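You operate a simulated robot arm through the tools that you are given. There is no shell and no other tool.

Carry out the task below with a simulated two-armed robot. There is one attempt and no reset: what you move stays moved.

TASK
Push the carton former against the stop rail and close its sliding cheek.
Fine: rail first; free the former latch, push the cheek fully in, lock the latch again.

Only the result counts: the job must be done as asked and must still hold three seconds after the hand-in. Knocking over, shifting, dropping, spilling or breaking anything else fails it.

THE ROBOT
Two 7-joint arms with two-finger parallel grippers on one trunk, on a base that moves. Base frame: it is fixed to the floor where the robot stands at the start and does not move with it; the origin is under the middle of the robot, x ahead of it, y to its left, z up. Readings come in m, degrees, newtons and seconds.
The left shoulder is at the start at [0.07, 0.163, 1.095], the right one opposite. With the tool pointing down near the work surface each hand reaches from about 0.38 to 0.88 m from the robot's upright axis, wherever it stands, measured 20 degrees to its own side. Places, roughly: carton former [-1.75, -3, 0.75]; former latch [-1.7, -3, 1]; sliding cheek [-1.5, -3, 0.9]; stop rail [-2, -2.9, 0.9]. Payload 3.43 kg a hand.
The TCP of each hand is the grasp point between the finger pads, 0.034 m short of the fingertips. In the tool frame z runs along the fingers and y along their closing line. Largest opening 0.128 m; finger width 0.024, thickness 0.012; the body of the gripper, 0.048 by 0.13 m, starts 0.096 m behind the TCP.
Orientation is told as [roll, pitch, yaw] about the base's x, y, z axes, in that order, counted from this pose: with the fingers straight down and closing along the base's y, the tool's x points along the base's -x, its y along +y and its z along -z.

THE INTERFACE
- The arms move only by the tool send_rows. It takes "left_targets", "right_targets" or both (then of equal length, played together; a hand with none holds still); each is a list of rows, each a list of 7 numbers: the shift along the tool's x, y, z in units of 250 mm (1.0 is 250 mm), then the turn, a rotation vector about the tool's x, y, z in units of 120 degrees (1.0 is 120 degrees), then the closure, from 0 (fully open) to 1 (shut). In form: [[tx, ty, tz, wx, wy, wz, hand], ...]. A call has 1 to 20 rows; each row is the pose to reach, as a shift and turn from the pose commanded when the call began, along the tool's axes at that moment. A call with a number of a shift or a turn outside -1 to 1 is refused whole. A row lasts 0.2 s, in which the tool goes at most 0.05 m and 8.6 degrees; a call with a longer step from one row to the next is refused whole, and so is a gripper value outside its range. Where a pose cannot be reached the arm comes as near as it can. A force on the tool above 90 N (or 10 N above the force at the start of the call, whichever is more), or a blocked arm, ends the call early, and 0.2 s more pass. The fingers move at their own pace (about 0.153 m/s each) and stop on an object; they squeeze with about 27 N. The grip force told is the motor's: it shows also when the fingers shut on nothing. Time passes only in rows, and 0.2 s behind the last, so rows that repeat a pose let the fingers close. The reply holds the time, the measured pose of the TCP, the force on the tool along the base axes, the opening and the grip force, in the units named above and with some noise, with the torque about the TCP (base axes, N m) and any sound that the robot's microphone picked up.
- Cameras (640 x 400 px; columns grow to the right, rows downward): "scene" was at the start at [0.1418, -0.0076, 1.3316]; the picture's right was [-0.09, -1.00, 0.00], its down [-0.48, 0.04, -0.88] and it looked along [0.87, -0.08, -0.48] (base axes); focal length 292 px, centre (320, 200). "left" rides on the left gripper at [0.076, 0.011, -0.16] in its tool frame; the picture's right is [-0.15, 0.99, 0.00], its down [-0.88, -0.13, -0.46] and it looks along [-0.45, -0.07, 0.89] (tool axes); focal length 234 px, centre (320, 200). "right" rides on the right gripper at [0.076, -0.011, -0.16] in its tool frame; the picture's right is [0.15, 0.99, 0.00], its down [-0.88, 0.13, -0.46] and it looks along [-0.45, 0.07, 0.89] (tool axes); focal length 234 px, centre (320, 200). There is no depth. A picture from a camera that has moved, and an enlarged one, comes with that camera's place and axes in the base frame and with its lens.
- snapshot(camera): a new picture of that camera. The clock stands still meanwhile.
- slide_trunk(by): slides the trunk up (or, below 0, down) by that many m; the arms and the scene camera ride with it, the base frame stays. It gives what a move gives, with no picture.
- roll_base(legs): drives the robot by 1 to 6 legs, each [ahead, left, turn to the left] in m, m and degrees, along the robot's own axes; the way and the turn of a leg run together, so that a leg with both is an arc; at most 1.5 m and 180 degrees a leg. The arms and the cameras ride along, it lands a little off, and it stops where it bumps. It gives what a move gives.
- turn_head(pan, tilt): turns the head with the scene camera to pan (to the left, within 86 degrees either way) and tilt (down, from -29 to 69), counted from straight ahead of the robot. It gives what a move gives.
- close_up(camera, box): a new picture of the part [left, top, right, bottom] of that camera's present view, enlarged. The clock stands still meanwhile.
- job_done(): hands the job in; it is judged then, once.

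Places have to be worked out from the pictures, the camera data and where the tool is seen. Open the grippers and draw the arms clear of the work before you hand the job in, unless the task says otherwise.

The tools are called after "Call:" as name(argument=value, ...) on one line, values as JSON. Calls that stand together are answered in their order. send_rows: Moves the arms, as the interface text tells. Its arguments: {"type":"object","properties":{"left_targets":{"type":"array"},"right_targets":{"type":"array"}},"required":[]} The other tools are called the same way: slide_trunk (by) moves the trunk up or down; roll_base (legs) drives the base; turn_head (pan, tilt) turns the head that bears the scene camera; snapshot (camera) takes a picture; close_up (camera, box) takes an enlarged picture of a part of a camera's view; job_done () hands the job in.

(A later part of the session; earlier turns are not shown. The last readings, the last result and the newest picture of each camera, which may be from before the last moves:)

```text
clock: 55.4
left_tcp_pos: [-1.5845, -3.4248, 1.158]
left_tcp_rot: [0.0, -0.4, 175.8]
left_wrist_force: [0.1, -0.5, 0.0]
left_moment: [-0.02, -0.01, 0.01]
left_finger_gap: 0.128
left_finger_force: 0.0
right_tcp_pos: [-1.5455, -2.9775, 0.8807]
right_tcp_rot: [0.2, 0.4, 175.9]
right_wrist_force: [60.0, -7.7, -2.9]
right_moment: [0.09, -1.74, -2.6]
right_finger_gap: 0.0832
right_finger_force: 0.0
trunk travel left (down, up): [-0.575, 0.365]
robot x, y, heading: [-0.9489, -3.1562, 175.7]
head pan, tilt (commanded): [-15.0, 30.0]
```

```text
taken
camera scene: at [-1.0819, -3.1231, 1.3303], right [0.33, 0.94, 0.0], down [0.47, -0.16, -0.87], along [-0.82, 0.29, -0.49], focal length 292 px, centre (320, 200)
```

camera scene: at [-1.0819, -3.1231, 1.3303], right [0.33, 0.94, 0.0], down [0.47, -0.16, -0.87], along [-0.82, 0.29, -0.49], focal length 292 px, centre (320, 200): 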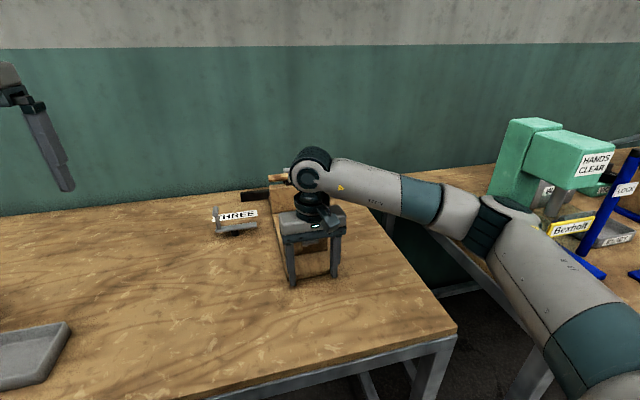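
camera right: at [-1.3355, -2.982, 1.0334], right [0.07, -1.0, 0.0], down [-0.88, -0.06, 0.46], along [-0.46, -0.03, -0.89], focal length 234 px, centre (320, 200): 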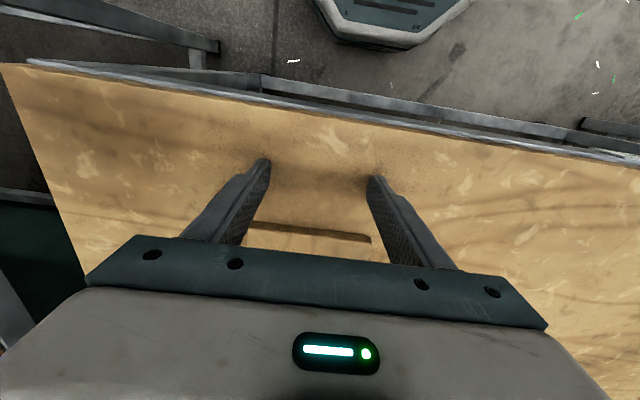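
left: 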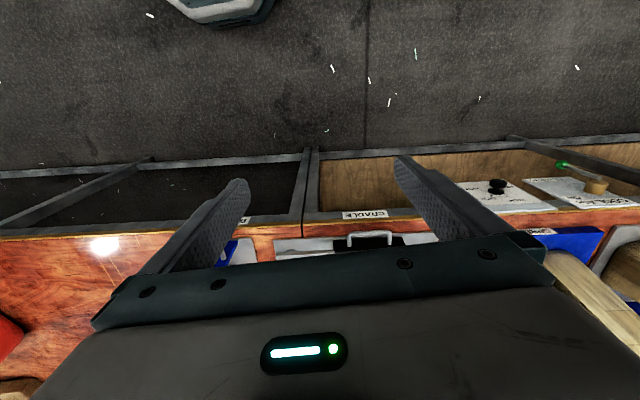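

Rail contact: 60 N reaction at TCP x ≈ -1.5455 with the load mostly on the +y finger, so the former has squared itself to the rail. I release the pressure, back the hand off and then inspect the contact.

Call:
send_rows(right_targets=[[0.02, 0, 0, 0, 0, 0, 0.336], [0.06, 0, 0, 0, 0, 0, 0.336], [0.16, 0, -0.02, 0, 0, 0, 0.336], [0.26, 0, -0.12, 0, 0, 0, 0.336], [0.26, 0, -0.3, 0, 0, 0, 0.336], [0.26, 0, -0.48, 0, 0, 0, 0.336], [0.26, 0, -0.66, 0, 0, 0, 0.336], [0.26, 0, -0.84, 0, 0, 0, 0.336]])

Call:
snapshot(camera="scene")

Call:
snapshot(camera="right")

```text
clock: 57.1
left_tcp_pos: [-1.5895, -3.4227, 1.1549]
left_tcp_rot: [-0.1, 0.0, 175.7]
left_wrist_force: [-0.1, -0.2, -0.4]
left_moment: [0.02, 0.0, 0.01]
left_finger_gap: 0.1279
left_finger_force: 0.0
right_tcp_pos: [-1.4879, -2.9823, 1.0861]
right_tcp_rot: [-0.1, 0.1, 175.8]
right_wrist_force: [0.5, 0.3, 0.3]
right_moment: [0.02, 0.01, -0.03]
right_finger_gap: 0.085
right_finger_force: 0.1
trunk travel left (down, up): [-0.575, 0.365]
robot x, y, heading: [-0.9539, -3.1562, 175.8]
head pan, tilt (commanded): [-15.0, 30.0]
```

```text
taken
camera scene: at [-1.0891, -3.1227, 1.3296], right [0.33, 0.94, 0.0], down [0.47, -0.16, -0.87], along [-0.82, 0.29, -0.5], focal length 292 px, centre (320, 200)
```

scene: 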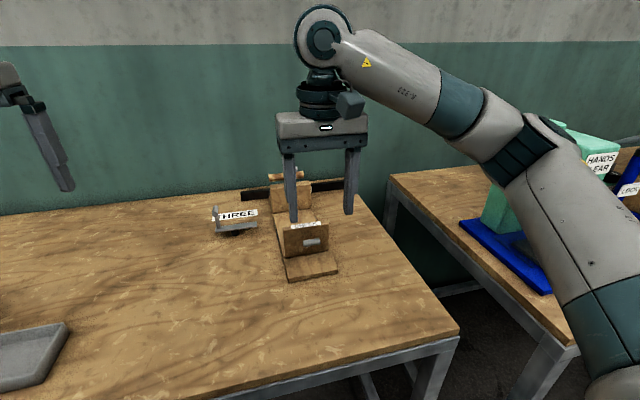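

```text
taken
camera right: at [-1.4119, -2.9766, 1.2464], right [0.07, -1.0, 0.0], down [-0.89, -0.07, 0.46], along [-0.46, -0.03, -0.89], focal length 234 px, centre (320, 200)
```

right: 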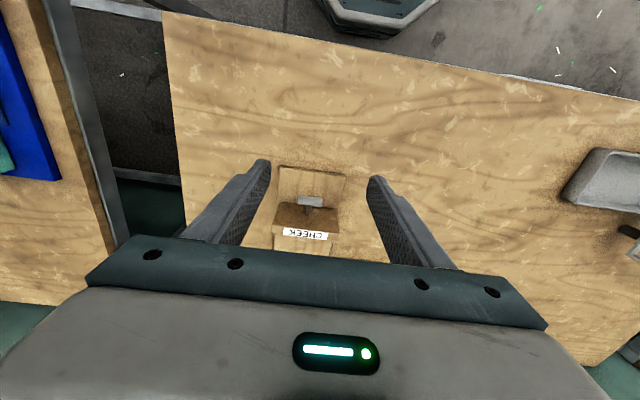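

The former is now back by the rail. I drive the base about 0.09 m closer so the latch (now near x ≈ -1.82) is within comfortable reach, and look again.

Call:
roll_base(legs=[[0.09, 0, 0]])

Call:
snapshot(camera="scene")

```text
clock: 58.2
left_tcp_pos: [-1.6804, -3.4155, 1.1534]
left_tcp_rot: [0.0, -0.1, 175.7]
left_wrist_force: [-0.1, 0.6, -0.1]
left_moment: [-0.02, -0.01, 0.02]
left_finger_gap: 0.1281
left_finger_force: 0.1
right_tcp_pos: [-1.5782, -2.9733, 1.086]
right_tcp_rot: [0.1, 0.0, 175.8]
right_wrist_force: [0.1, 1.1, 0.1]
right_moment: [0.0, -0.04, -0.01]
right_finger_gap: 0.0852
right_finger_force: 0.0
trunk travel left (down, up): [-0.575, 0.365]
robot x, y, heading: [-1.0469, -3.1483, 176.0]
head pan, tilt (commanded): [-15.0, 30.0]
```

```text
taken
camera scene: at [-1.1798, -3.1152, 1.3295], right [0.33, 0.94, 0.0], down [0.47, -0.17, -0.87], along [-0.82, 0.29, -0.5], focal length 292 px, centre (320, 200)
```

scene: 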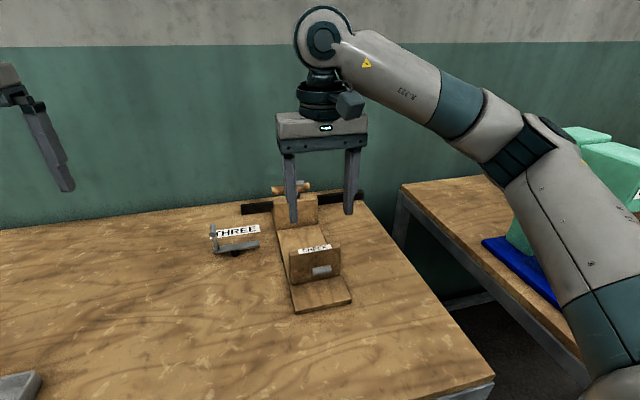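

I lift the hand and bring it over the block to inspect the latch and the rail contact with the wrist camera.

Call:
send_rows(right_targets=[[-0.04, 0, -0.15, 0, 0, 0, 0.336], [-0.16, 0, -0.3, 0, 0, 0, 0.336], [-0.3, 0, -0.42, 0, 0, 0, 0.336], [-0.42, 0, -0.5, 0, 0, 0, 0.336], [-0.48, 0, -0.52, 0, 0, 0, 0.2], [-0.48, 0, -0.52, 0, 0, 0, 0.0]])

Call:
snapshot(camera="right")

Call:
close_up(camera="right", box=[240, 130, 400, 240])

Call:
close_up(camera="scene", box=[230, 170, 370, 258])

```text
clock: 59.6
left_tcp_pos: [-1.6796, -3.4168, 1.1546]
left_tcp_rot: [0.0, 0.0, 175.7]
left_wrist_force: [-1.2, -0.1, 0.5]
left_moment: [0.01, 0.02, 0.01]
left_finger_gap: 0.1278
left_finger_force: 0.0
right_tcp_pos: [-1.6997, -2.9632, 1.2169]
right_tcp_rot: [0.0, 0.1, 175.7]
right_wrist_force: [0.4, -0.8, 0.2]
right_moment: [0.03, 0.01, 0.02]
right_finger_gap: 0.1279
right_finger_force: 0.1
trunk travel left (down, up): [-0.575, 0.365]
robot x, y, heading: [-1.0404, -3.1496, 175.7]
head pan, tilt (commanded): [-15.0, 30.0]
```

```text
taken
camera right: at [-1.6234, -2.9583, 1.3757], right [0.07, -1.0, 0.0], down [-0.89, -0.06, 0.46], along [-0.46, -0.03, -0.89], focal length 234 px, centre (320, 200)
```

right: 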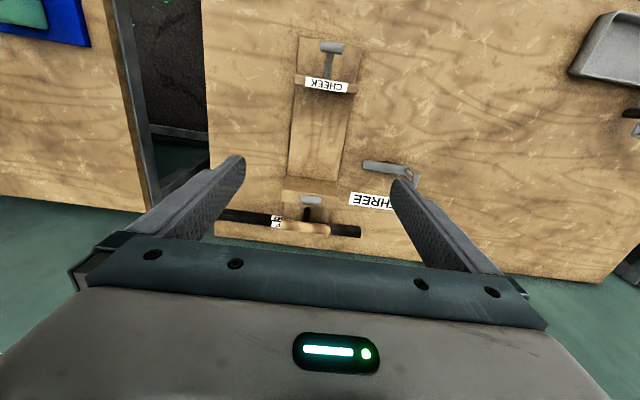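

```text
3.64 times, centred on (320, 185) of right
camera zoom: at [-1.6234, -2.9583, 1.3757], right [0.07, -1.0, 0.0], down [-0.89, -0.06, 0.46], along [-0.46, -0.03, -0.89], focal length 852 px, centre (320, 254)
```

zoom: 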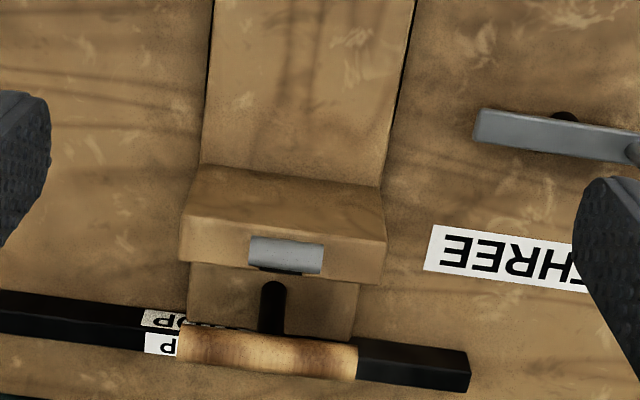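

```text
4.55 times, centred on (300, 214) of scene
camera zoom: at [-1.1786, -3.115, 1.3295], right [0.33, 0.94, 0.0], down [0.47, -0.17, -0.87], along [-0.82, 0.29, -0.5], focal length 1326 px, centre (411, 136)
```

zoom: 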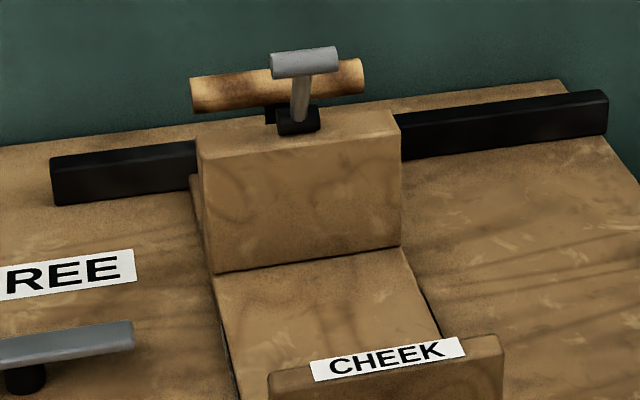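

The plate's rear edge now lies flush along the rail. The latch lever (T-bar at about (-1.821, -2.952, 0.997), hinge near x ≈ -1.84) leans a little toward me and hinges about y. I turn the hand 90° so the fingers can straddle the T-bar in x, which also gives a side view from the wrist camera.

Call:
send_rows(right_targets=[[0.0, 0, 0, 0, 0, 0.068, 0.3], [0.0, 0, 0, 0, 0, 0.136, 0.3], [0.0, 0, 0, 0, 0, 0.204, 0.3], [0.0, 0, 0, 0, 0, 0.272, 0.3], [0.0, 0, 0, 0, 0, 0.34, 0.3], [0.0, 0, 0, 0, 0, 0.408, 0.3], [0.0, 0, 0, 0, 0, 0.476, 0.3], [0.0, 0, 0, 0, 0, 0.544, 0.3], [0.0, 0, 0, 0, 0, 0.612, 0.3], [0.0, 0, 0, 0, 0, 0.68, 0.3], [0.0, 0, 0, 0, 0, 0.748, 0.3], [0.0, 0, 0, 0, 0, 0.748, 0.3]])

Call:
snapshot(camera="right")

Call:
snapshot(camera="scene")

```text
clock: 62.2
left_tcp_pos: [-1.6811, -3.4162, 1.1539]
left_tcp_rot: [0.1, -0.1, 175.7]
left_wrist_force: [-0.5, -0.6, -0.4]
left_moment: [0.0, 0.04, 0.01]
left_finger_gap: 0.128
left_finger_force: 0.0
right_tcp_pos: [-1.6964, -2.9661, 1.2156]
right_tcp_rot: [0.0, -0.1, 85.9]
right_wrist_force: [0.6, -0.3, 0.0]
right_moment: [-0.02, 0.01, -0.05]
right_finger_gap: 0.0894
right_finger_force: 0.2
trunk travel left (down, up): [-0.575, 0.365]
robot x, y, heading: [-1.0464, -3.1476, 175.6]
head pan, tilt (commanded): [-15.0, 30.0]
```

```text
taken
camera right: at [-1.6918, -3.0423, 1.3753], right [-1.0, -0.07, 0.0], down [-0.07, 0.89, 0.46], along [-0.03, 0.45, -0.89], focal length 234 px, centre (320, 200)
```

right: 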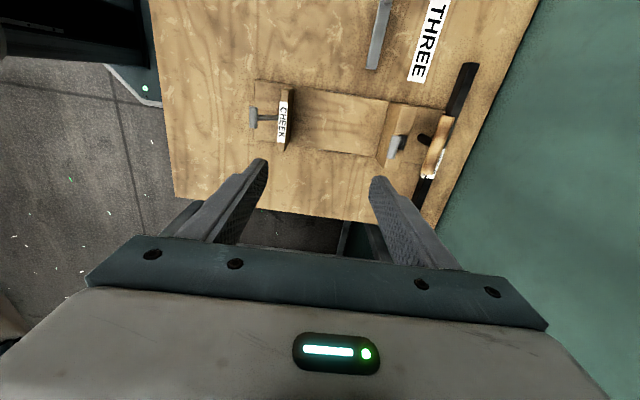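

```text
taken
camera scene: at [-1.1792, -3.1153, 1.3295], right [0.33, 0.94, 0.0], down [0.47, -0.17, -0.87], along [-0.82, 0.29, -0.5], focal length 292 px, centre (320, 200)
```

scene: 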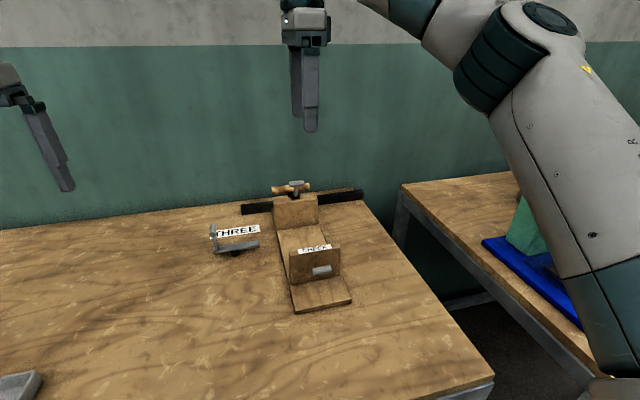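

The 90° turn worked. I enlarge the latch in this side view.

Call:
close_up(camera="right", box=[360, 90, 480, 190])

```text
4.00 times, centred on (420, 140) of right
camera zoom: at [-1.6918, -3.0423, 1.3753], right [-1.0, -0.07, 0.0], down [-0.07, 0.89, 0.46], along [-0.03, 0.45, -0.89], focal length 937 px, centre (-80, 440)
```

zoom: 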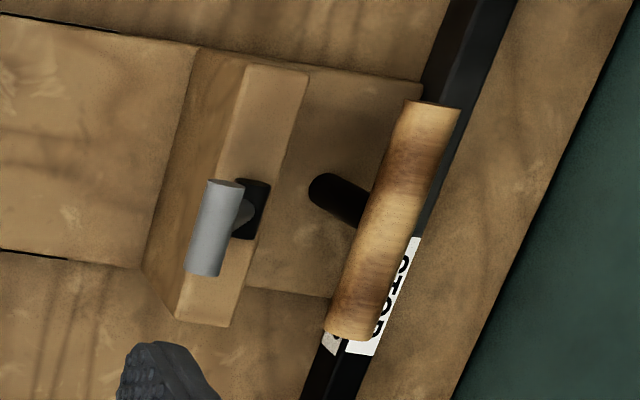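

From this view the T-bar is at about (-1.820, -2.954) and its hinge at x ≈ -1.846, i.e. the lever leans toward me by about 30°. I move the hand above it at z ≈ 1.10 with a 36 mm gap and check alignment.

Call:
send_rows(right_targets=[[-0.004, 0.124, 0.08, 0, 0, 0, 0.72], [-0.008, 0.249, 0.17, 0, 0, 0, 0.72], [-0.013, 0.373, 0.27, 0, 0, 0, 0.72], [-0.017, 0.45, 0.38, 0, 0, 0, 0.72], [-0.017, 0.497, 0.462, 0, 0, 0, 0.72], [-0.017, 0.497, 0.462, 0, 0, 0, 0.72]])

Call:
snapshot(camera="right")

Call:
close_up(camera="scene", box=[230, 150, 370, 238])

```text
clock: 63.6
left_tcp_pos: [-1.6794, -3.4162, 1.1548]
left_tcp_rot: [0.0, 0.0, 175.7]
left_wrist_force: [-0.1, 0.5, 0.5]
left_moment: [0.01, -0.01, -0.03]
left_finger_gap: 0.1279
left_finger_force: 0.1
right_tcp_pos: [-1.8225, -2.9517, 1.101]
right_tcp_rot: [0.1, 0.0, 86.0]
right_wrist_force: [0.5, -0.3, -0.6]
right_moment: [0.01, 0.02, -0.02]
right_finger_gap: 0.0354
right_finger_force: 0.2
trunk travel left (down, up): [-0.575, 0.365]
robot x, y, heading: [-1.0451, -3.1505, 175.3]
head pan, tilt (commanded): [-15.0, 30.0]
```

```text
taken
camera right: at [-1.8167, -3.0284, 1.261], right [-1.0, -0.08, 0.0], down [-0.07, 0.89, 0.46], along [-0.04, 0.45, -0.89], focal length 234 px, centre (320, 200)
```

right: 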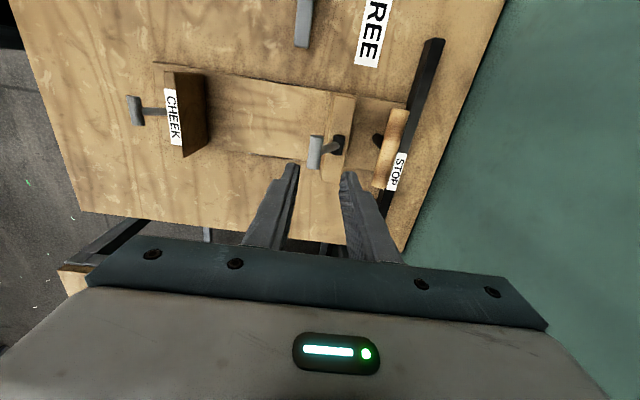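

```text
4.55 times, centred on (300, 194) of scene
camera zoom: at [-1.1789, -3.115, 1.3295], right [0.33, 0.94, 0.0], down [0.47, -0.17, -0.87], along [-0.82, 0.29, -0.5], focal length 1326 px, centre (411, 227)
```

zoom: 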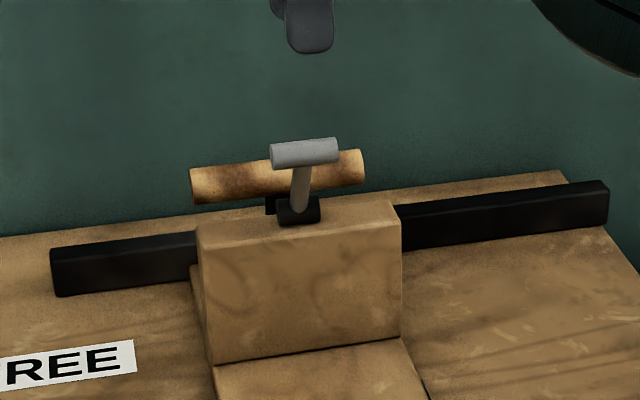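

The T-bar projects to x ≈ -1.819, y ≈ -2.953, right between the fingers. I descend to z ≈ 1.012 so the fingers straddle it.

Call:
send_rows(right_targets=[[0.003, -0.012, 0.12, 0, 0, 0, 0.72], [0.003, -0.012, 0.22, 0, 0, 0, 0.72], [0.003, -0.012, 0.3, 0, 0, 0, 0.72], [0.003, -0.012, 0.356, 0, 0, 0, 0.72], [0.003, -0.012, 0.356, 0, 0, 0, 0.72]])

Call:
snapshot(camera="right")

Call:
close_up(camera="scene", box=[230, 130, 370, 218])

```text
clock: 64.8
left_tcp_pos: [-1.681, -3.4166, 1.1532]
left_tcp_rot: [0.0, 0.0, 175.8]
left_wrist_force: [0.0, 0.5, -1.2]
left_moment: [-0.01, -0.04, -0.01]
left_finger_gap: 0.1277
left_finger_force: 0.0
right_tcp_pos: [-1.8192, -2.9533, 1.012]
right_tcp_rot: [0.0, 0.0, 85.8]
right_wrist_force: [-0.3, -0.2, -0.1]
right_moment: [0.0, 0.01, 0.01]
right_finger_gap: 0.0361
right_finger_force: 0.0
trunk travel left (down, up): [-0.575, 0.365]
robot x, y, heading: [-1.0419, -3.1483, 175.8]
head pan, tilt (commanded): [-15.0, 30.0]
```

```text
taken
camera right: at [-1.8134, -3.0298, 1.1721], right [-1.0, -0.08, 0.0], down [-0.07, 0.89, 0.46], along [-0.03, 0.45, -0.89], focal length 234 px, centre (320, 200)
```

right: 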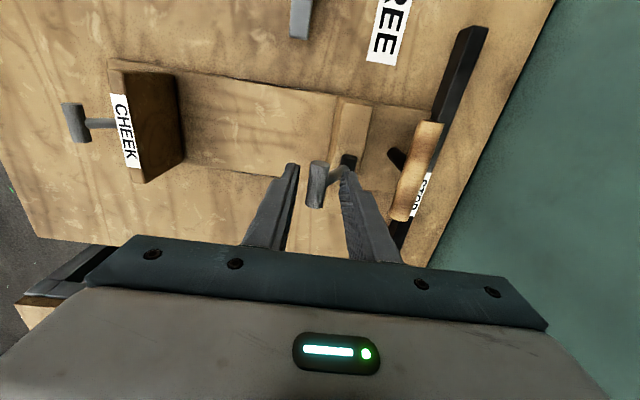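

```text
4.55 times, centred on (300, 174) of scene
camera zoom: at [-1.1789, -3.1155, 1.3295], right [0.33, 0.94, 0.0], down [0.47, -0.17, -0.87], along [-0.82, 0.29, -0.5], focal length 1326 px, centre (411, 318)
```

zoom: 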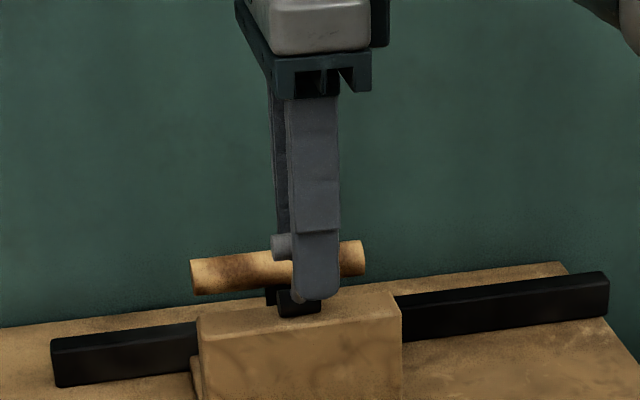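

The fingers straddle the T-bar without contact. I now try the lever gently away from me (-x) in 5 mm steps, watching force and sound.

Call:
send_rows(right_targets=[[0, 0.02, 0, 0, 0, 0, 0.72], [0, 0.04, 0, 0, 0, 0, 0.72], [0, 0.06, 0, 0, 0, 0, 0.72], [0, 0.08, 0, 0, 0, 0, 0.72], [0, 0.08, 0, 0, 0, 0, 0.72]])

Call:
snapshot(camera="right")

```text
clock: 66.0
left_tcp_pos: [-1.6805, -3.4156, 1.1554]
left_tcp_rot: [0.0, 0.1, 175.6]
left_wrist_force: [0.1, -0.9, 0.7]
left_moment: [0.0, 0.01, 0.02]
left_finger_gap: 0.1281
left_finger_force: 0.1
right_tcp_pos: [-1.8383, -2.951, 1.0107]
right_tcp_rot: [0.0, 0.1, 85.9]
right_wrist_force: [0.0, -0.9, -0.7]
right_moment: [0.01, -0.05, 0.0]
right_finger_gap: 0.0359
right_finger_force: 0.0
trunk travel left (down, up): [-0.575, 0.365]
robot x, y, heading: [-1.0438, -3.1482, 175.7]
head pan, tilt (commanded): [-15.0, 30.0]
```

```text
taken
camera right: at [-1.8327, -3.0283, 1.1706], right [-1.0, -0.08, 0.0], down [-0.07, 0.89, 0.46], along [-0.03, 0.45, -0.89], focal length 234 px, centre (320, 200)
```

right: 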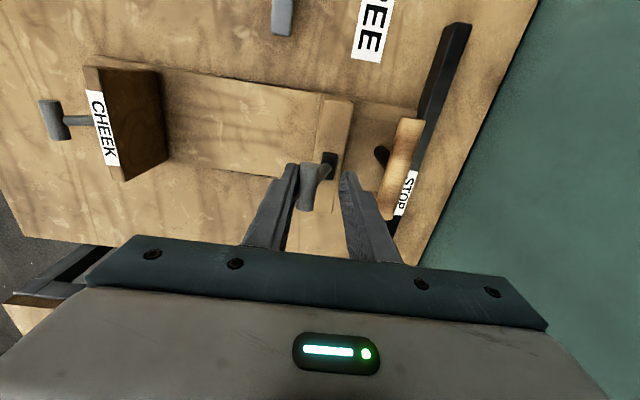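

Just reaching contact, force still about zero. I go on 12 mm in 3 mm steps.

Call:
send_rows(right_targets=[[0, 0.012, 0, 0, 0, 0, 0.72], [0, 0.024, 0, 0, 0, 0, 0.72], [0, 0.036, 0, 0, 0, 0, 0.72], [0, 0.048, 0, 0, 0, 0, 0.72], [0, 0.048, 0, 0, 0, 0, 0.72]])

Call:
snapshot(camera="right")

```text
clock: 67.2
left_tcp_pos: [-1.6808, -3.4174, 1.1527]
left_tcp_rot: [0.0, 0.0, 175.7]
left_wrist_force: [-0.1, 0.7, 0.4]
left_moment: [0.02, -0.03, -0.01]
left_finger_gap: 0.1283
left_finger_force: 0.0
right_tcp_pos: [-1.8466, -2.9508, 1.01]
right_tcp_rot: [-0.1, 0.0, 86.1]
right_wrist_force: [-0.2, 0.4, -0.7]
right_moment: [-0.03, 0.03, 0.01]
right_finger_gap: 0.0357
right_finger_force: 0.1
right hand out of reach, approached as far as the arm can: row 4, 5
trunk travel left (down, up): [-0.575, 0.365]
robot x, y, heading: [-1.041, -3.1461, 175.7]
head pan, tilt (commanded): [-15.0, 30.0]
```

```text
taken
camera right: at [-1.8414, -3.028, 1.1704], right [-1.0, -0.08, 0.0], down [-0.07, 0.89, 0.46], along [-0.03, 0.45, -0.89], focal length 234 px, centre (320, 200)
```

right: 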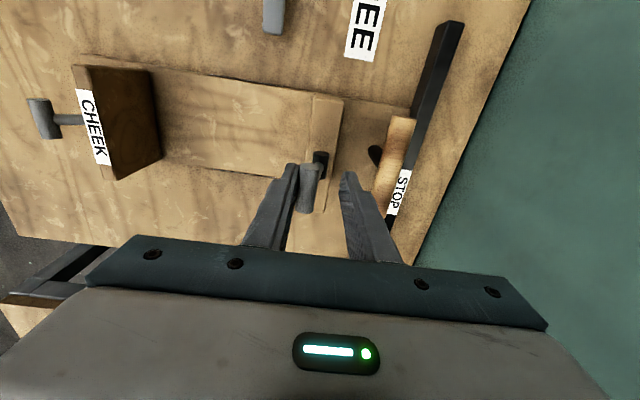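

The lever follows freely (its lean has decreased, no force), but the arm is at its reach limit. I lift the hand clear and drive the base about 5 cm closer.

Call:
send_rows(right_targets=[[0, -0.03, 0, 0, 0, 0, 0.72], [0, -0.04, -0.1, 0, 0, 0, 0.72], [0, -0.04, -0.25, 0, 0, 0, 0.72], [0, -0.04, -0.4, 0, 0, 0, 0.72], [0, -0.04, -0.4, 0, 0, 0, 0.72]])

Call:
snapshot(camera="right")

Call:
close_up(camera="scene", box=[230, 150, 370, 238])

```text
clock: 68.5
left_tcp_pos: [-1.6801, -3.4172, 1.1536]
left_tcp_rot: [-0.1, -0.1, 175.8]
left_wrist_force: [0.5, -0.5, 1.6]
left_moment: [0.02, -0.01, 0.03]
left_finger_gap: 0.1281
left_finger_force: 0.2
right_tcp_pos: [-1.8245, -2.9508, 1.1024]
right_tcp_rot: [-0.1, 0.0, 86.0]
right_wrist_force: [-0.8, -0.1, 0.4]
right_moment: [0.02, 0.01, 0.0]
right_finger_gap: 0.0358
right_finger_force: 0.0
right hand out of reach, approached as far as the arm can: row 3, 4, 5
trunk travel left (down, up): [-0.575, 0.365]
robot x, y, heading: [-1.0442, -3.1522, 176.0]
head pan, tilt (commanded): [-15.0, 30.0]
```

```text
taken
camera right: at [-1.818, -3.028, 1.2621], right [-1.0, -0.08, 0.0], down [-0.07, 0.89, 0.46], along [-0.03, 0.45, -0.89], focal length 234 px, centre (320, 200)
```

right: 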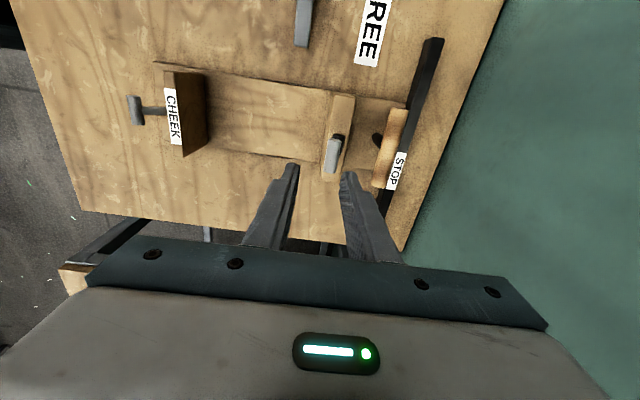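

```text
4.55 times, centred on (300, 194) of scene
camera zoom: at [-1.1796, -3.1161, 1.3294], right [0.33, 0.94, 0.0], down [0.47, -0.16, -0.87], along [-0.82, 0.29, -0.5], focal length 1326 px, centre (411, 227)
```

zoom: 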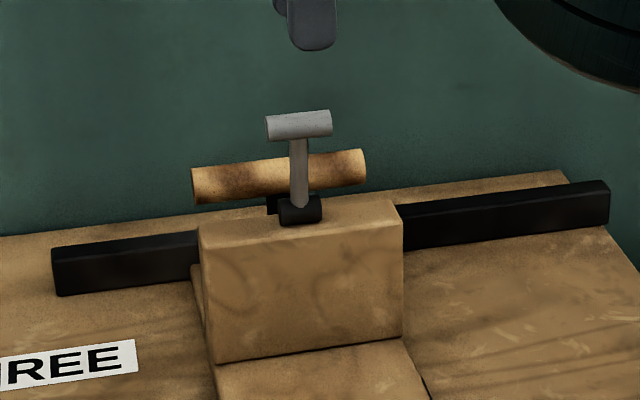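

The lever now stands upright and stays there, so it turns freely backward. I drive 5 cm closer to be able to push it all the way.

Call:
roll_base(legs=[[0.05, 0, 0]])

Call:
snapshot(camera="right")

Call:
snapshot(camera="scene")

```text
clock: 69.4
left_tcp_pos: [-1.7137, -3.4135, 1.1506]
left_tcp_rot: [-0.1, 0.2, 175.6]
left_wrist_force: [-1.4, 0.3, -0.9]
left_moment: [-0.01, -0.08, -0.04]
left_finger_gap: 0.1281
left_finger_force: 0.0
right_tcp_pos: [-1.8555, -2.948, 1.098]
right_tcp_rot: [-0.3, 0.0, 86.1]
right_wrist_force: [-0.8, 0.3, 0.3]
right_moment: [-0.04, -0.12, 0.0]
right_finger_gap: 0.0357
right_finger_force: 0.1
trunk travel left (down, up): [-0.575, 0.365]
robot x, y, heading: [-1.0719, -3.1486, 175.8]
head pan, tilt (commanded): [-15.0, 30.0]
stopped in leg 1: the robot was blocked; the commanded pose is now the measured one
```

```text
taken
camera right: at [-1.8505, -3.0253, 1.2586], right [-1.0, -0.08, 0.0], down [-0.07, 0.89, 0.45], along [-0.03, 0.45, -0.89], focal length 234 px, centre (320, 200)
```

right: 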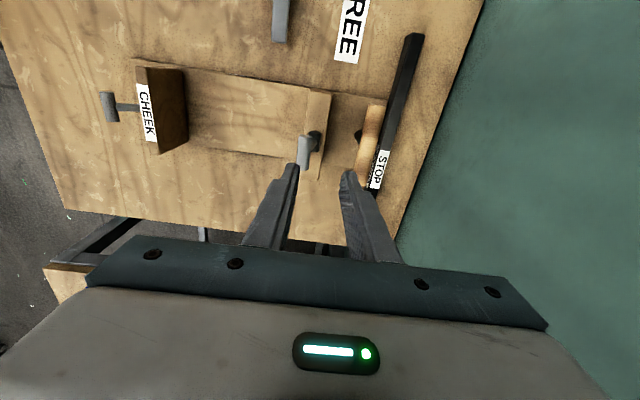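

```text
taken
camera scene: at [-1.2122, -3.1132, 1.3287], right [0.33, 0.94, 0.0], down [0.48, -0.17, -0.86], along [-0.82, 0.29, -0.5], focal length 292 px, centre (320, 200)
```

scene: 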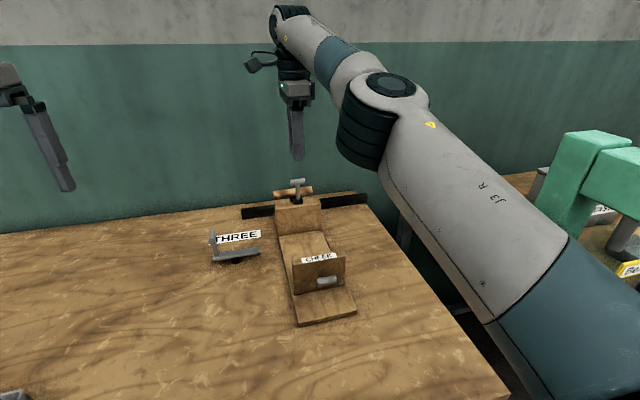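

The base bumped the bench at x ≈ -1.072 (3 cm gained). The T-bar is at about x = -1.8355 now, so I shift the hand 18 mm toward me and descend to straddle it again.

Call:
send_rows(right_targets=[[0.01, -0.04, 0.0, 0, 0, 0, 0.7], [0.015, -0.072, 0.03, 0, 0, 0, 0.7], [0.015, -0.072, 0.15, 0, 0, 0, 0.7], [0.015, -0.072, 0.26, 0, 0, 0, 0.7], [0.015, -0.072, 0.34, 0, 0, 0, 0.7], [0.015, -0.072, 0.34, 0, 0, 0, 0.7]])

Call:
snapshot(camera="right")

```text
clock: 70.8
left_tcp_pos: [-1.7083, -3.4149, 1.1547]
left_tcp_rot: [0.0, 0.0, 175.8]
left_wrist_force: [-1.2, 0.0, 0.1]
left_moment: [0.02, -0.05, 0.0]
left_finger_gap: 0.128
left_finger_force: 0.1
right_tcp_pos: [-1.8323, -2.955, 1.0166]
right_tcp_rot: [0.0, 0.0, 86.0]
right_wrist_force: [0.1, 0.2, -1.3]
right_moment: [-0.02, 0.0, -0.05]
right_finger_gap: 0.0385
right_finger_force: 0.0
trunk travel left (down, up): [-0.575, 0.365]
robot x, y, heading: [-1.0731, -3.1456, 175.6]
head pan, tilt (commanded): [-15.0, 30.0]
```

```text
taken
camera right: at [-1.8264, -3.0316, 1.1764], right [-1.0, -0.08, 0.0], down [-0.07, 0.89, 0.46], along [-0.04, 0.45, -0.89], focal length 234 px, centre (320, 200)
```

right: 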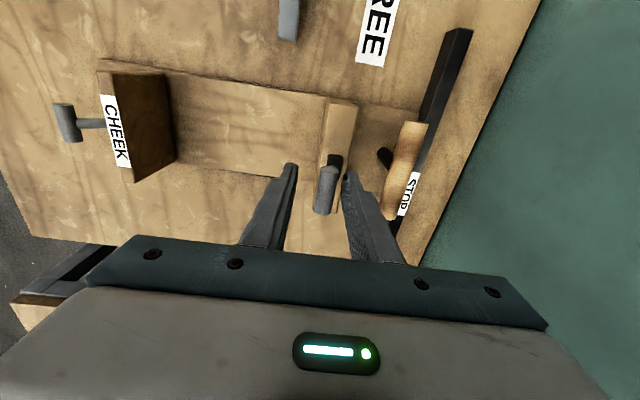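

The T-bar is between the fingers. I push it backward 30 mm in 5 mm steps.

Call:
send_rows(right_targets=[[0, 0.02, 0, 0, 0, 0, 0.7], [0, 0.04, 0, 0, 0, 0, 0.7], [0, 0.06, 0, 0, 0, 0, 0.7], [0, 0.08, 0, 0, 0, 0, 0.7], [0, 0.1, 0, 0, 0, 0, 0.7], [0, 0.12, 0, 0, 0, 0, 0.7], [0, 0.12, 0, 0, 0, 0, 0.7]])

Call:
snapshot(camera="right")

```text
clock: 72.4
left_tcp_pos: [-1.7081, -3.4147, 1.1548]
left_tcp_rot: [0.1, 0.1, 175.9]
left_wrist_force: [0.7, 0.2, -0.1]
left_moment: [-0.01, 0.01, -0.01]
left_finger_gap: 0.1278
left_finger_force: 0.0
right_tcp_pos: [-1.8641, -2.9515, 1.0177]
right_tcp_rot: [0.1, -0.1, 86.0]
right_wrist_force: [-0.4, 0.3, 0.5]
right_moment: [0.0, -0.03, -0.01]
right_finger_gap: 0.0379
right_finger_force: 0.1
trunk travel left (down, up): [-0.575, 0.365]
robot x, y, heading: [-1.0697, -3.1485, 175.7]
head pan, tilt (commanded): [-15.0, 30.0]
```

```text
taken
camera right: at [-1.8583, -3.028, 1.1775], right [-1.0, -0.08, 0.0], down [-0.07, 0.89, 0.46], along [-0.04, 0.45, -0.89], focal length 234 px, centre (320, 200)
```

right: 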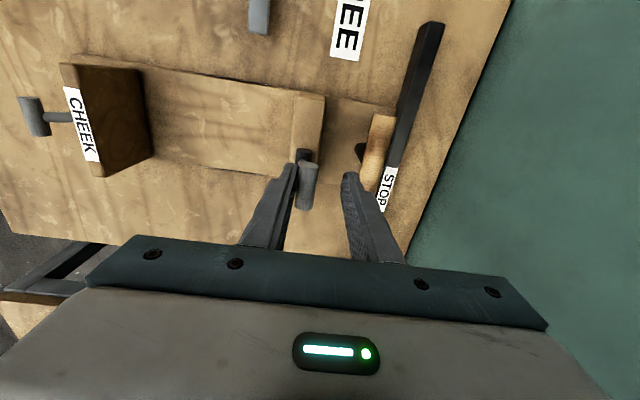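

The lever is just past vertical and still free. I tilt the hand so the fingers point a bit away from me (gains reach) and keep pushing.

Call:
send_rows(right_targets=[[0, 0.01, 0, -0.04, 0, 0, 0.7], [0, 0.02, 0, -0.08, 0, 0, 0.7], [0, 0.03, 0, -0.12, 0, 0, 0.7], [0, 0.04, 0, -0.16, 0, 0, 0.7], [0, 0.05, 0, -0.2, 0, 0, 0.7], [0, 0.05, 0, -0.2, 0, 0, 0.7]])

Call:
snapshot(camera="right")

```text
clock: 73.8
left_tcp_pos: [-1.7024, -3.4148, 1.1567]
left_tcp_rot: [0.0, -0.3, 175.9]
left_wrist_force: [-0.5, 0.0, 0.3]
left_moment: [0.05, 0.03, 0.01]
left_finger_gap: 0.1279
left_finger_force: 0.1
right_tcp_pos: [-1.8718, -2.9522, 1.0233]
right_tcp_rot: [24.4, 0.0, 86.0]
right_wrist_force: [23.9, -3.9, 19.2]
right_moment: [-0.18, -1.12, -0.05]
right_finger_gap: 0.046
right_finger_force: 7.1
trunk travel left (down, up): [-0.575, 0.365]
robot x, y, heading: [-1.0718, -3.1461, 175.9]
head pan, tilt (commanded): [-15.0, 30.0]
```

```text
taken
camera right: at [-1.8003, -3.034, 1.1636], right [-0.91, -0.08, 0.41], down [0.13, 0.87, 0.47], along [-0.4, 0.48, -0.78], focal length 234 px, centre (320, 200)
```

right: 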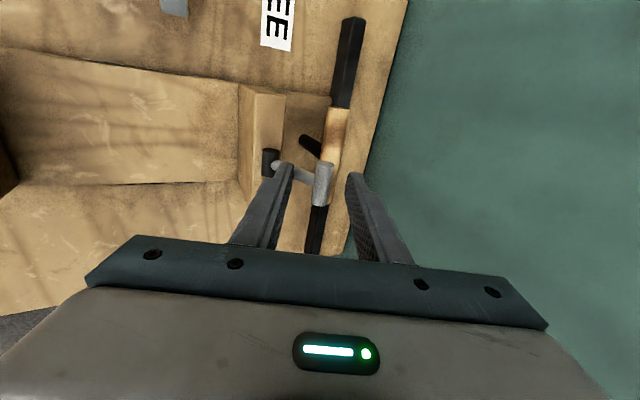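

About 24 N (+19 N up) reaction: the lever appears to have come to its rear stop, at roughly 35° back. I relieve the pressure and withdraw along the finger direction to see where it stays.

Call:
send_rows(right_targets=[[0, -0.03, 0, 0, 0, 0, 0.6], [0, -0.03, -0.08, 0, 0, 0, 0.6], [0, -0.03, -0.2, 0, 0, 0, 0.6], [0, -0.03, -0.35, 0, 0, 0, 0.6], [0, -0.03, -0.5, 0, 0, 0, 0.6], [0, -0.03, -0.5, 0, 0, 0, 0.6]])

Call:
snapshot(camera="right")

Call:
close_up(camera="scene", box=[230, 150, 370, 238])

```text
clock: 75.2
left_tcp_pos: [-1.7087, -3.4137, 1.1533]
left_tcp_rot: [0.0, 0.0, 175.8]
left_wrist_force: [0.2, 0.3, -0.2]
left_moment: [-0.02, 0.0, 0.02]
left_finger_gap: 0.1281
left_finger_force: 0.2
right_tcp_pos: [-1.8169, -2.9529, 1.1289]
right_tcp_rot: [24.0, 0.0, 85.9]
right_wrist_force: [0.1, 0.2, -0.1]
right_moment: [-0.01, 0.0, -0.01]
right_finger_gap: 0.0512
right_finger_force: 0.1
trunk travel left (down, up): [-0.575, 0.365]
robot x, y, heading: [-1.0722, -3.1503, 175.6]
head pan, tilt (commanded): [-15.0, 30.0]
```

```text
taken
camera right: at [-1.7481, -3.0344, 1.2715], right [-0.91, -0.08, 0.4], down [0.13, 0.87, 0.47], along [-0.39, 0.48, -0.79], focal length 234 px, centre (320, 200)
```

right: 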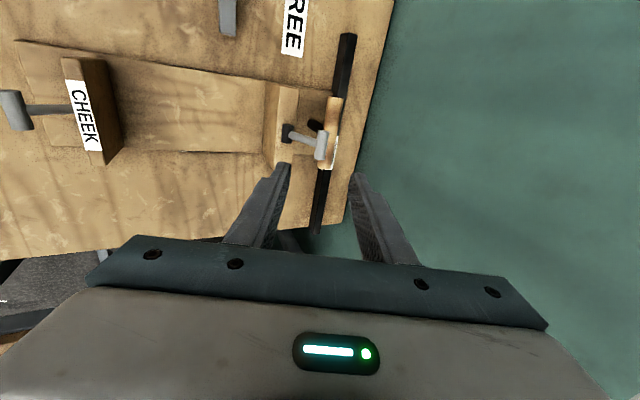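

```text
4.55 times, centred on (300, 194) of scene
camera zoom: at [-1.2073, -3.1131, 1.3294], right [0.33, 0.94, 0.0], down [0.47, -0.17, -0.87], along [-0.82, 0.29, -0.5], focal length 1326 px, centre (411, 227)
```

zoom: 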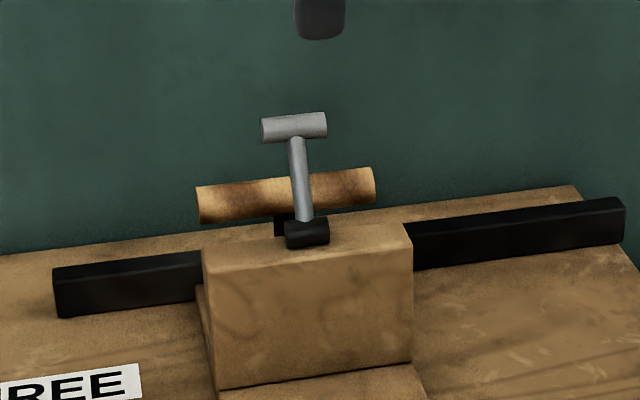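

T-bar triangulates to about (-1.876, -2.950, 1.00): the lever went from about +30° to -30° and stays, with firm resistance at the end, so the latch should be free. I straighten the hand and then turn it back to push the cheek.

Call:
send_rows(right_targets=[[0, 0, -0.1, 0.05, 0, 0, 0.453], [0, 0, -0.2, 0.1, 0, 0, 0.453], [0, 0, -0.25, 0.15, 0, 0, 0.453], [0, 0, -0.25, 0.2, 0, 0, 0.453], [0, 0, -0.25, 0.2, 0, 0, 0.453]])

Call:
send_rows(right_targets=[[0, -0.1, 0, 0, 0, -0.068, 0.453], [0, -0.2, 0, 0, 0, -0.136, 0.453], [0, -0.3, 0, 0, 0, -0.204, 0.453], [0, -0.4, 0, 0, 0, -0.272, 0.453], [0.01, -0.5, 0, 0, 0, -0.34, 0.453], [0.02, -0.6, 0, 0, 0, -0.408, 0.453], [0.03, -0.7, 0, 0, 0, -0.476, 0.453], [0.04, -0.8, 0, 0, 0, -0.544, 0.453], [0.05, -0.88, 0, 0, 0, -0.612, 0.453], [0.06, -0.96, 0, 0, 0, -0.68, 0.453], [0.07, -1.0, 0, 0, 0, -0.748, 0.453], [0.07, -1.0, 0, 0, 0, -0.748, 0.453]])

Call:
snapshot(camera="right")

Call:
snapshot(camera="scene")

```text
clock: 76.4
left_tcp_pos: [-1.7074, -3.4135, 1.1552]
left_tcp_rot: [0.0, 0.0, 175.8]
left_wrist_force: [-0.7, 0.2, -0.8]
left_moment: [-0.01, 0.01, -0.01]
left_finger_gap: 0.1281
left_finger_force: 0.1
right_tcp_pos: [-1.7917, -2.9567, 1.1866]
right_tcp_rot: [0.1, 0.1, 86.0]
right_wrist_force: [-0.2, -0.1, -0.5]
right_moment: [-0.02, -0.01, -0.02]
right_finger_gap: 0.0699
right_finger_force: 0.1
trunk travel left (down, up): [-0.575, 0.365]
robot x, y, heading: [-1.0723, -3.1526, 175.5]
head pan, tilt (commanded): [-15.0, 30.0]
```

```text
clock: 79.0
left_tcp_pos: [-1.7081, -3.4143, 1.1538]
left_tcp_rot: [0.0, 0.0, 175.9]
left_wrist_force: [0.0, 0.0, 0.4]
left_moment: [-0.01, -0.02, 0.01]
left_finger_gap: 0.128
left_finger_force: 0.1
right_tcp_pos: [-1.5448, -2.9909, 1.1862]
right_tcp_rot: [0.0, 0.0, 175.9]
right_wrist_force: [0.2, -0.4, -0.2]
right_moment: [0.02, 0.01, -0.02]
right_finger_gap: 0.0697
right_finger_force: 0.0
trunk travel left (down, up): [-0.575, 0.365]
robot x, y, heading: [-1.0737, -3.1484, 175.7]
head pan, tilt (commanded): [-15.0, 30.0]
```

```text
taken
camera right: at [-1.469, -2.9855, 1.3459], right [0.07, -1.0, 0.0], down [-0.89, -0.07, 0.46], along [-0.45, -0.03, -0.89], focal length 234 px, centre (320, 200)
```

right: 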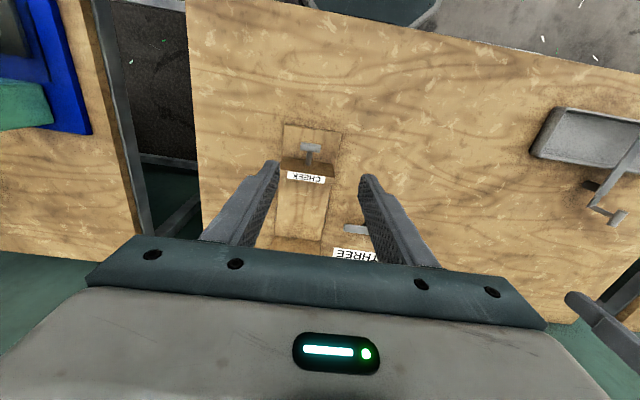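

```text
taken
camera scene: at [-1.2068, -3.1133, 1.3295], right [0.33, 0.94, 0.0], down [0.47, -0.16, -0.87], along [-0.82, 0.29, -0.5], focal length 292 px, centre (320, 200)
```

scene: 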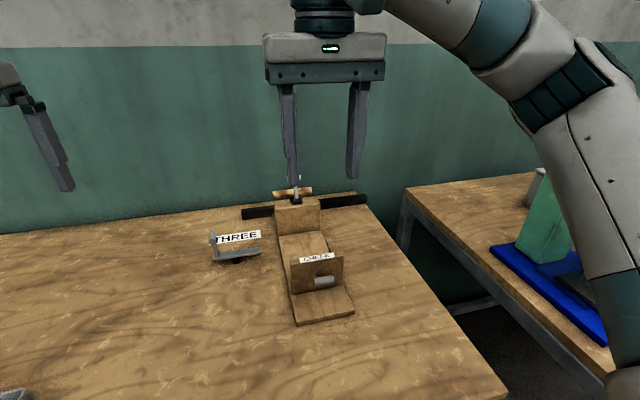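

I enlarge the cheek in both views to locate its handle and face exactly.

Call:
close_up(camera="right", box=[250, 110, 370, 200])

Call:
close_up(camera="scene", box=[260, 230, 380, 330])

```text
4.44 times, centred on (310, 155) of right
camera zoom: at [-1.469, -2.9855, 1.3459], right [0.07, -1.0, 0.0], down [-0.89, -0.07, 0.46], along [-0.45, -0.03, -0.89], focal length 1041 px, centre (364, 400)
```

zoom: 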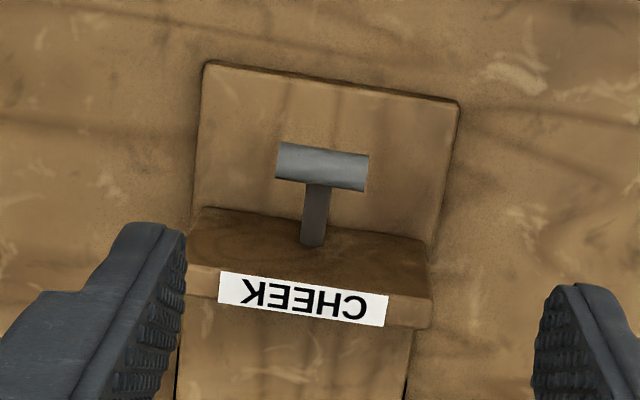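

```text
4.00 times, centred on (320, 280) of scene
camera zoom: at [-1.2068, -3.1133, 1.3295], right [0.33, 0.94, 0.0], down [0.47, -0.16, -0.87], along [-0.82, 0.29, -0.5], focal length 1167 px, centre (320, -120)
```

zoom: 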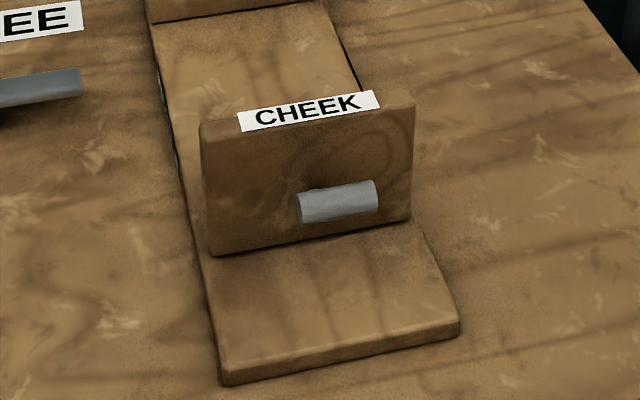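

Cheek handle T-bar: (-1.575, -2.974, 0.932); cheek face at x ≈ -1.620. I centre the open fingers (70 mm) over the handle so they pass either side of it, and come down in two stages.

Call:
send_rows(right_targets=[[-0.08, -0.026, 0.05, 0, 0, 0, 0.453], [-0.164, -0.052, 0.16, 0, 0, 0, 0.453], [-0.164, -0.052, 0.34, 0, 0, 0, 0.453], [-0.164, -0.052, 0.5, 0, 0, 0, 0.453], [-0.164, -0.052, 0.66, 0, 0, 0, 0.453], [-0.164, -0.052, 0.66, 0, 0, 0, 0.453]])

Call:
snapshot(camera="right")

Call:
close_up(camera="scene", box=[240, 150, 400, 330])

```text
clock: 80.4
left_tcp_pos: [-1.7083, -3.4148, 1.1542]
left_tcp_rot: [-0.1, 0.0, 175.7]
left_wrist_force: [0.5, -0.1, -0.4]
left_moment: [0.02, 0.01, 0.03]
left_finger_gap: 0.1283
left_finger_force: 0.2
right_tcp_pos: [-1.5871, -2.9752, 1.0195]
right_tcp_rot: [0.0, 0.0, 175.8]
right_wrist_force: [0.6, -1.1, 0.2]
right_moment: [0.03, 0.01, 0.01]
right_finger_gap: 0.0702
right_finger_force: 0.1
trunk travel left (down, up): [-0.575, 0.365]
robot x, y, heading: [-1.0686, -3.1453, 175.7]
head pan, tilt (commanded): [-15.0, 30.0]
```

```text
taken
camera right: at [-1.5104, -2.969, 1.1794], right [0.07, -1.0, 0.0], down [-0.89, -0.06, 0.46], along [-0.46, -0.03, -0.89], focal length 234 px, centre (320, 200)
```

right: 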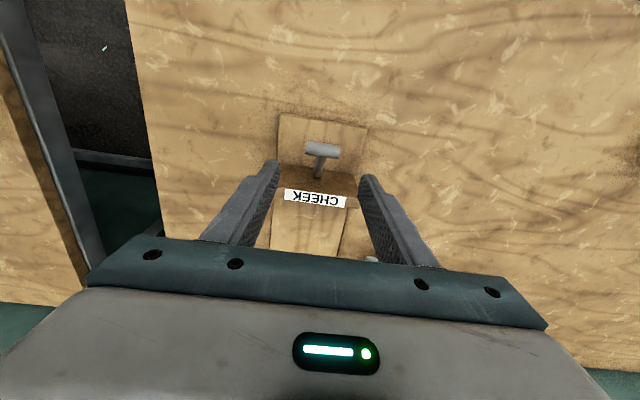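

```text
2.22 times, centred on (320, 240) of scene
camera zoom: at [-1.2062, -3.1138, 1.3296], right [0.33, 0.94, 0.0], down [0.47, -0.16, -0.87], along [-0.82, 0.29, -0.5], focal length 648 px, centre (320, 111)
```

zoom: 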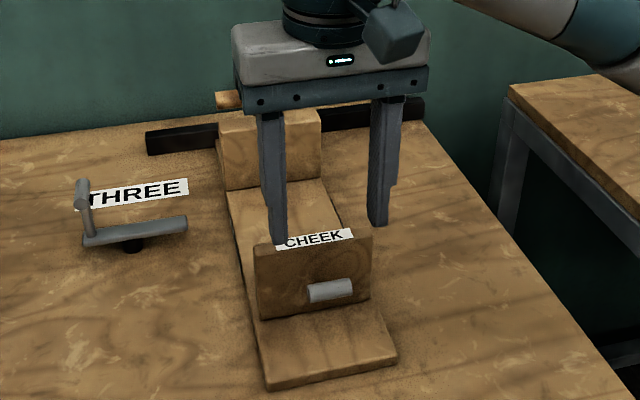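

Well centred: handle at column 323 between the fingers, about 2 cm in front of the face. I descend to z ≈ 0.907.

Call:
send_rows(right_targets=[[0, 0, 0.15, 0, 0, 0, 0.453], [0, 0, 0.28, 0, 0, 0, 0.453], [0, 0, 0.38, 0, 0, 0, 0.453], [0, 0, 0.45, 0, 0, 0, 0.453], [0, 0, 0.45, 0, 0, 0, 0.453]])

Call:
snapshot(camera="right")

Call:
close_up(camera="scene", box=[240, 150, 400, 330])

```text
clock: 81.6
left_tcp_pos: [-1.7081, -3.4143, 1.1543]
left_tcp_rot: [0.1, 0.0, 175.8]
left_wrist_force: [0.2, -0.1, 1.2]
left_moment: [-0.04, 0.01, 0.01]
left_finger_gap: 0.1283
left_finger_force: 0.1
right_tcp_pos: [-1.5858, -2.9751, 0.9044]
right_tcp_rot: [0.1, 0.0, 175.7]
right_wrist_force: [0.2, -0.5, 0.2]
right_moment: [-0.01, -0.04, 0.01]
right_finger_gap: 0.0698
right_finger_force: 0.0
trunk travel left (down, up): [-0.575, 0.365]
robot x, y, heading: [-1.0756, -3.1499, 176.2]
head pan, tilt (commanded): [-15.0, 30.0]
```

```text
taken
camera right: at [-1.5098, -2.9708, 1.0651], right [0.07, -1.0, 0.0], down [-0.89, -0.06, 0.46], along [-0.46, -0.03, -0.89], focal length 234 px, centre (320, 200)
```

right: 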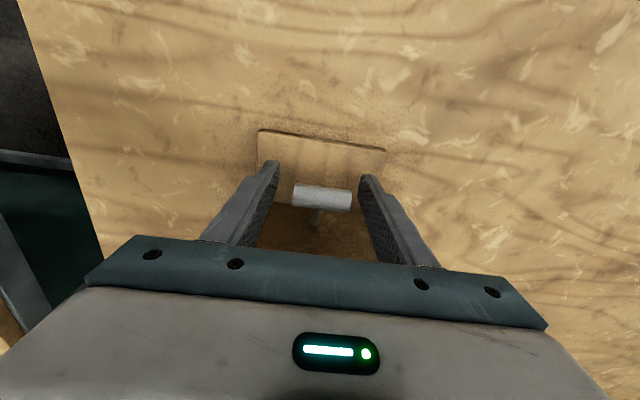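

```text
2.22 times, centred on (320, 240) of scene
camera zoom: at [-1.2066, -3.1135, 1.3295], right [0.33, 0.94, 0.0], down [0.47, -0.16, -0.87], along [-0.82, 0.29, -0.5], focal length 648 px, centre (320, 111)
```

zoom: 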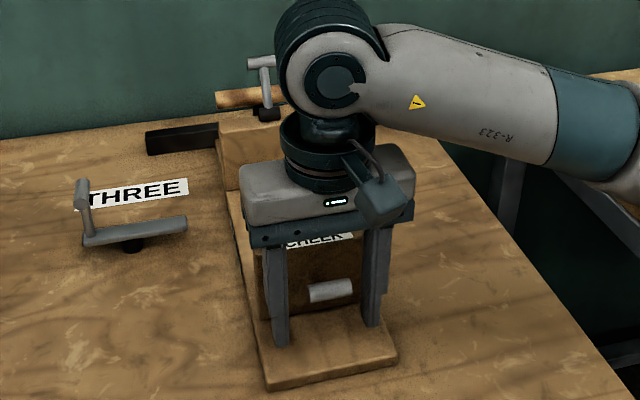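

In place with the handle between the fingers. I push along -x: about 22 mm to contact, then further, watching the force.

Call:
send_rows(right_targets=[[-0.03, 0, 0, 0, 0, 0, 0.453], [-0.06, 0, 0, 0, 0, 0, 0.453], [-0.08, 0, 0, 0, 0, 0, 0.453], [-0.1, 0, 0, 0, 0, 0, 0.453], [-0.12, 0, 0, 0, 0, 0, 0.453], [-0.14, 0, 0, 0, 0, 0, 0.453]])

Call:
close_up(camera="scene", box=[240, 150, 400, 330])

```text
clock: 83.0
left_tcp_pos: [-1.707, -3.4132, 1.1544]
left_tcp_rot: [0.0, 0.0, 175.8]
left_wrist_force: [1.0, -0.1, -0.1]
left_moment: [-0.01, -0.05, -0.02]
left_finger_gap: 0.128
left_finger_force: 0.0
right_tcp_pos: [-1.621, -2.9723, 0.907]
right_tcp_rot: [0.0, -0.1, 175.7]
right_wrist_force: [3.3, 1.5, -0.5]
right_moment: [-0.11, 0.03, -0.25]
right_finger_gap: 0.071
right_finger_force: 0.5
trunk travel left (down, up): [-0.575, 0.365]
robot x, y, heading: [-1.0688, -3.1463, 176.1]
head pan, tilt (commanded): [-15.0, 30.0]
```

```text
2.22 times, centred on (320, 240) of scene
camera zoom: at [-1.2061, -3.113, 1.3295], right [0.33, 0.94, 0.0], down [0.47, -0.17, -0.87], along [-0.82, 0.29, -0.5], focal length 648 px, centre (320, 111)
```

zoom: 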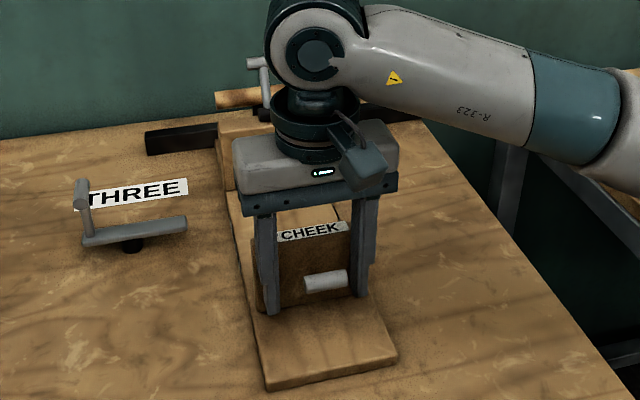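

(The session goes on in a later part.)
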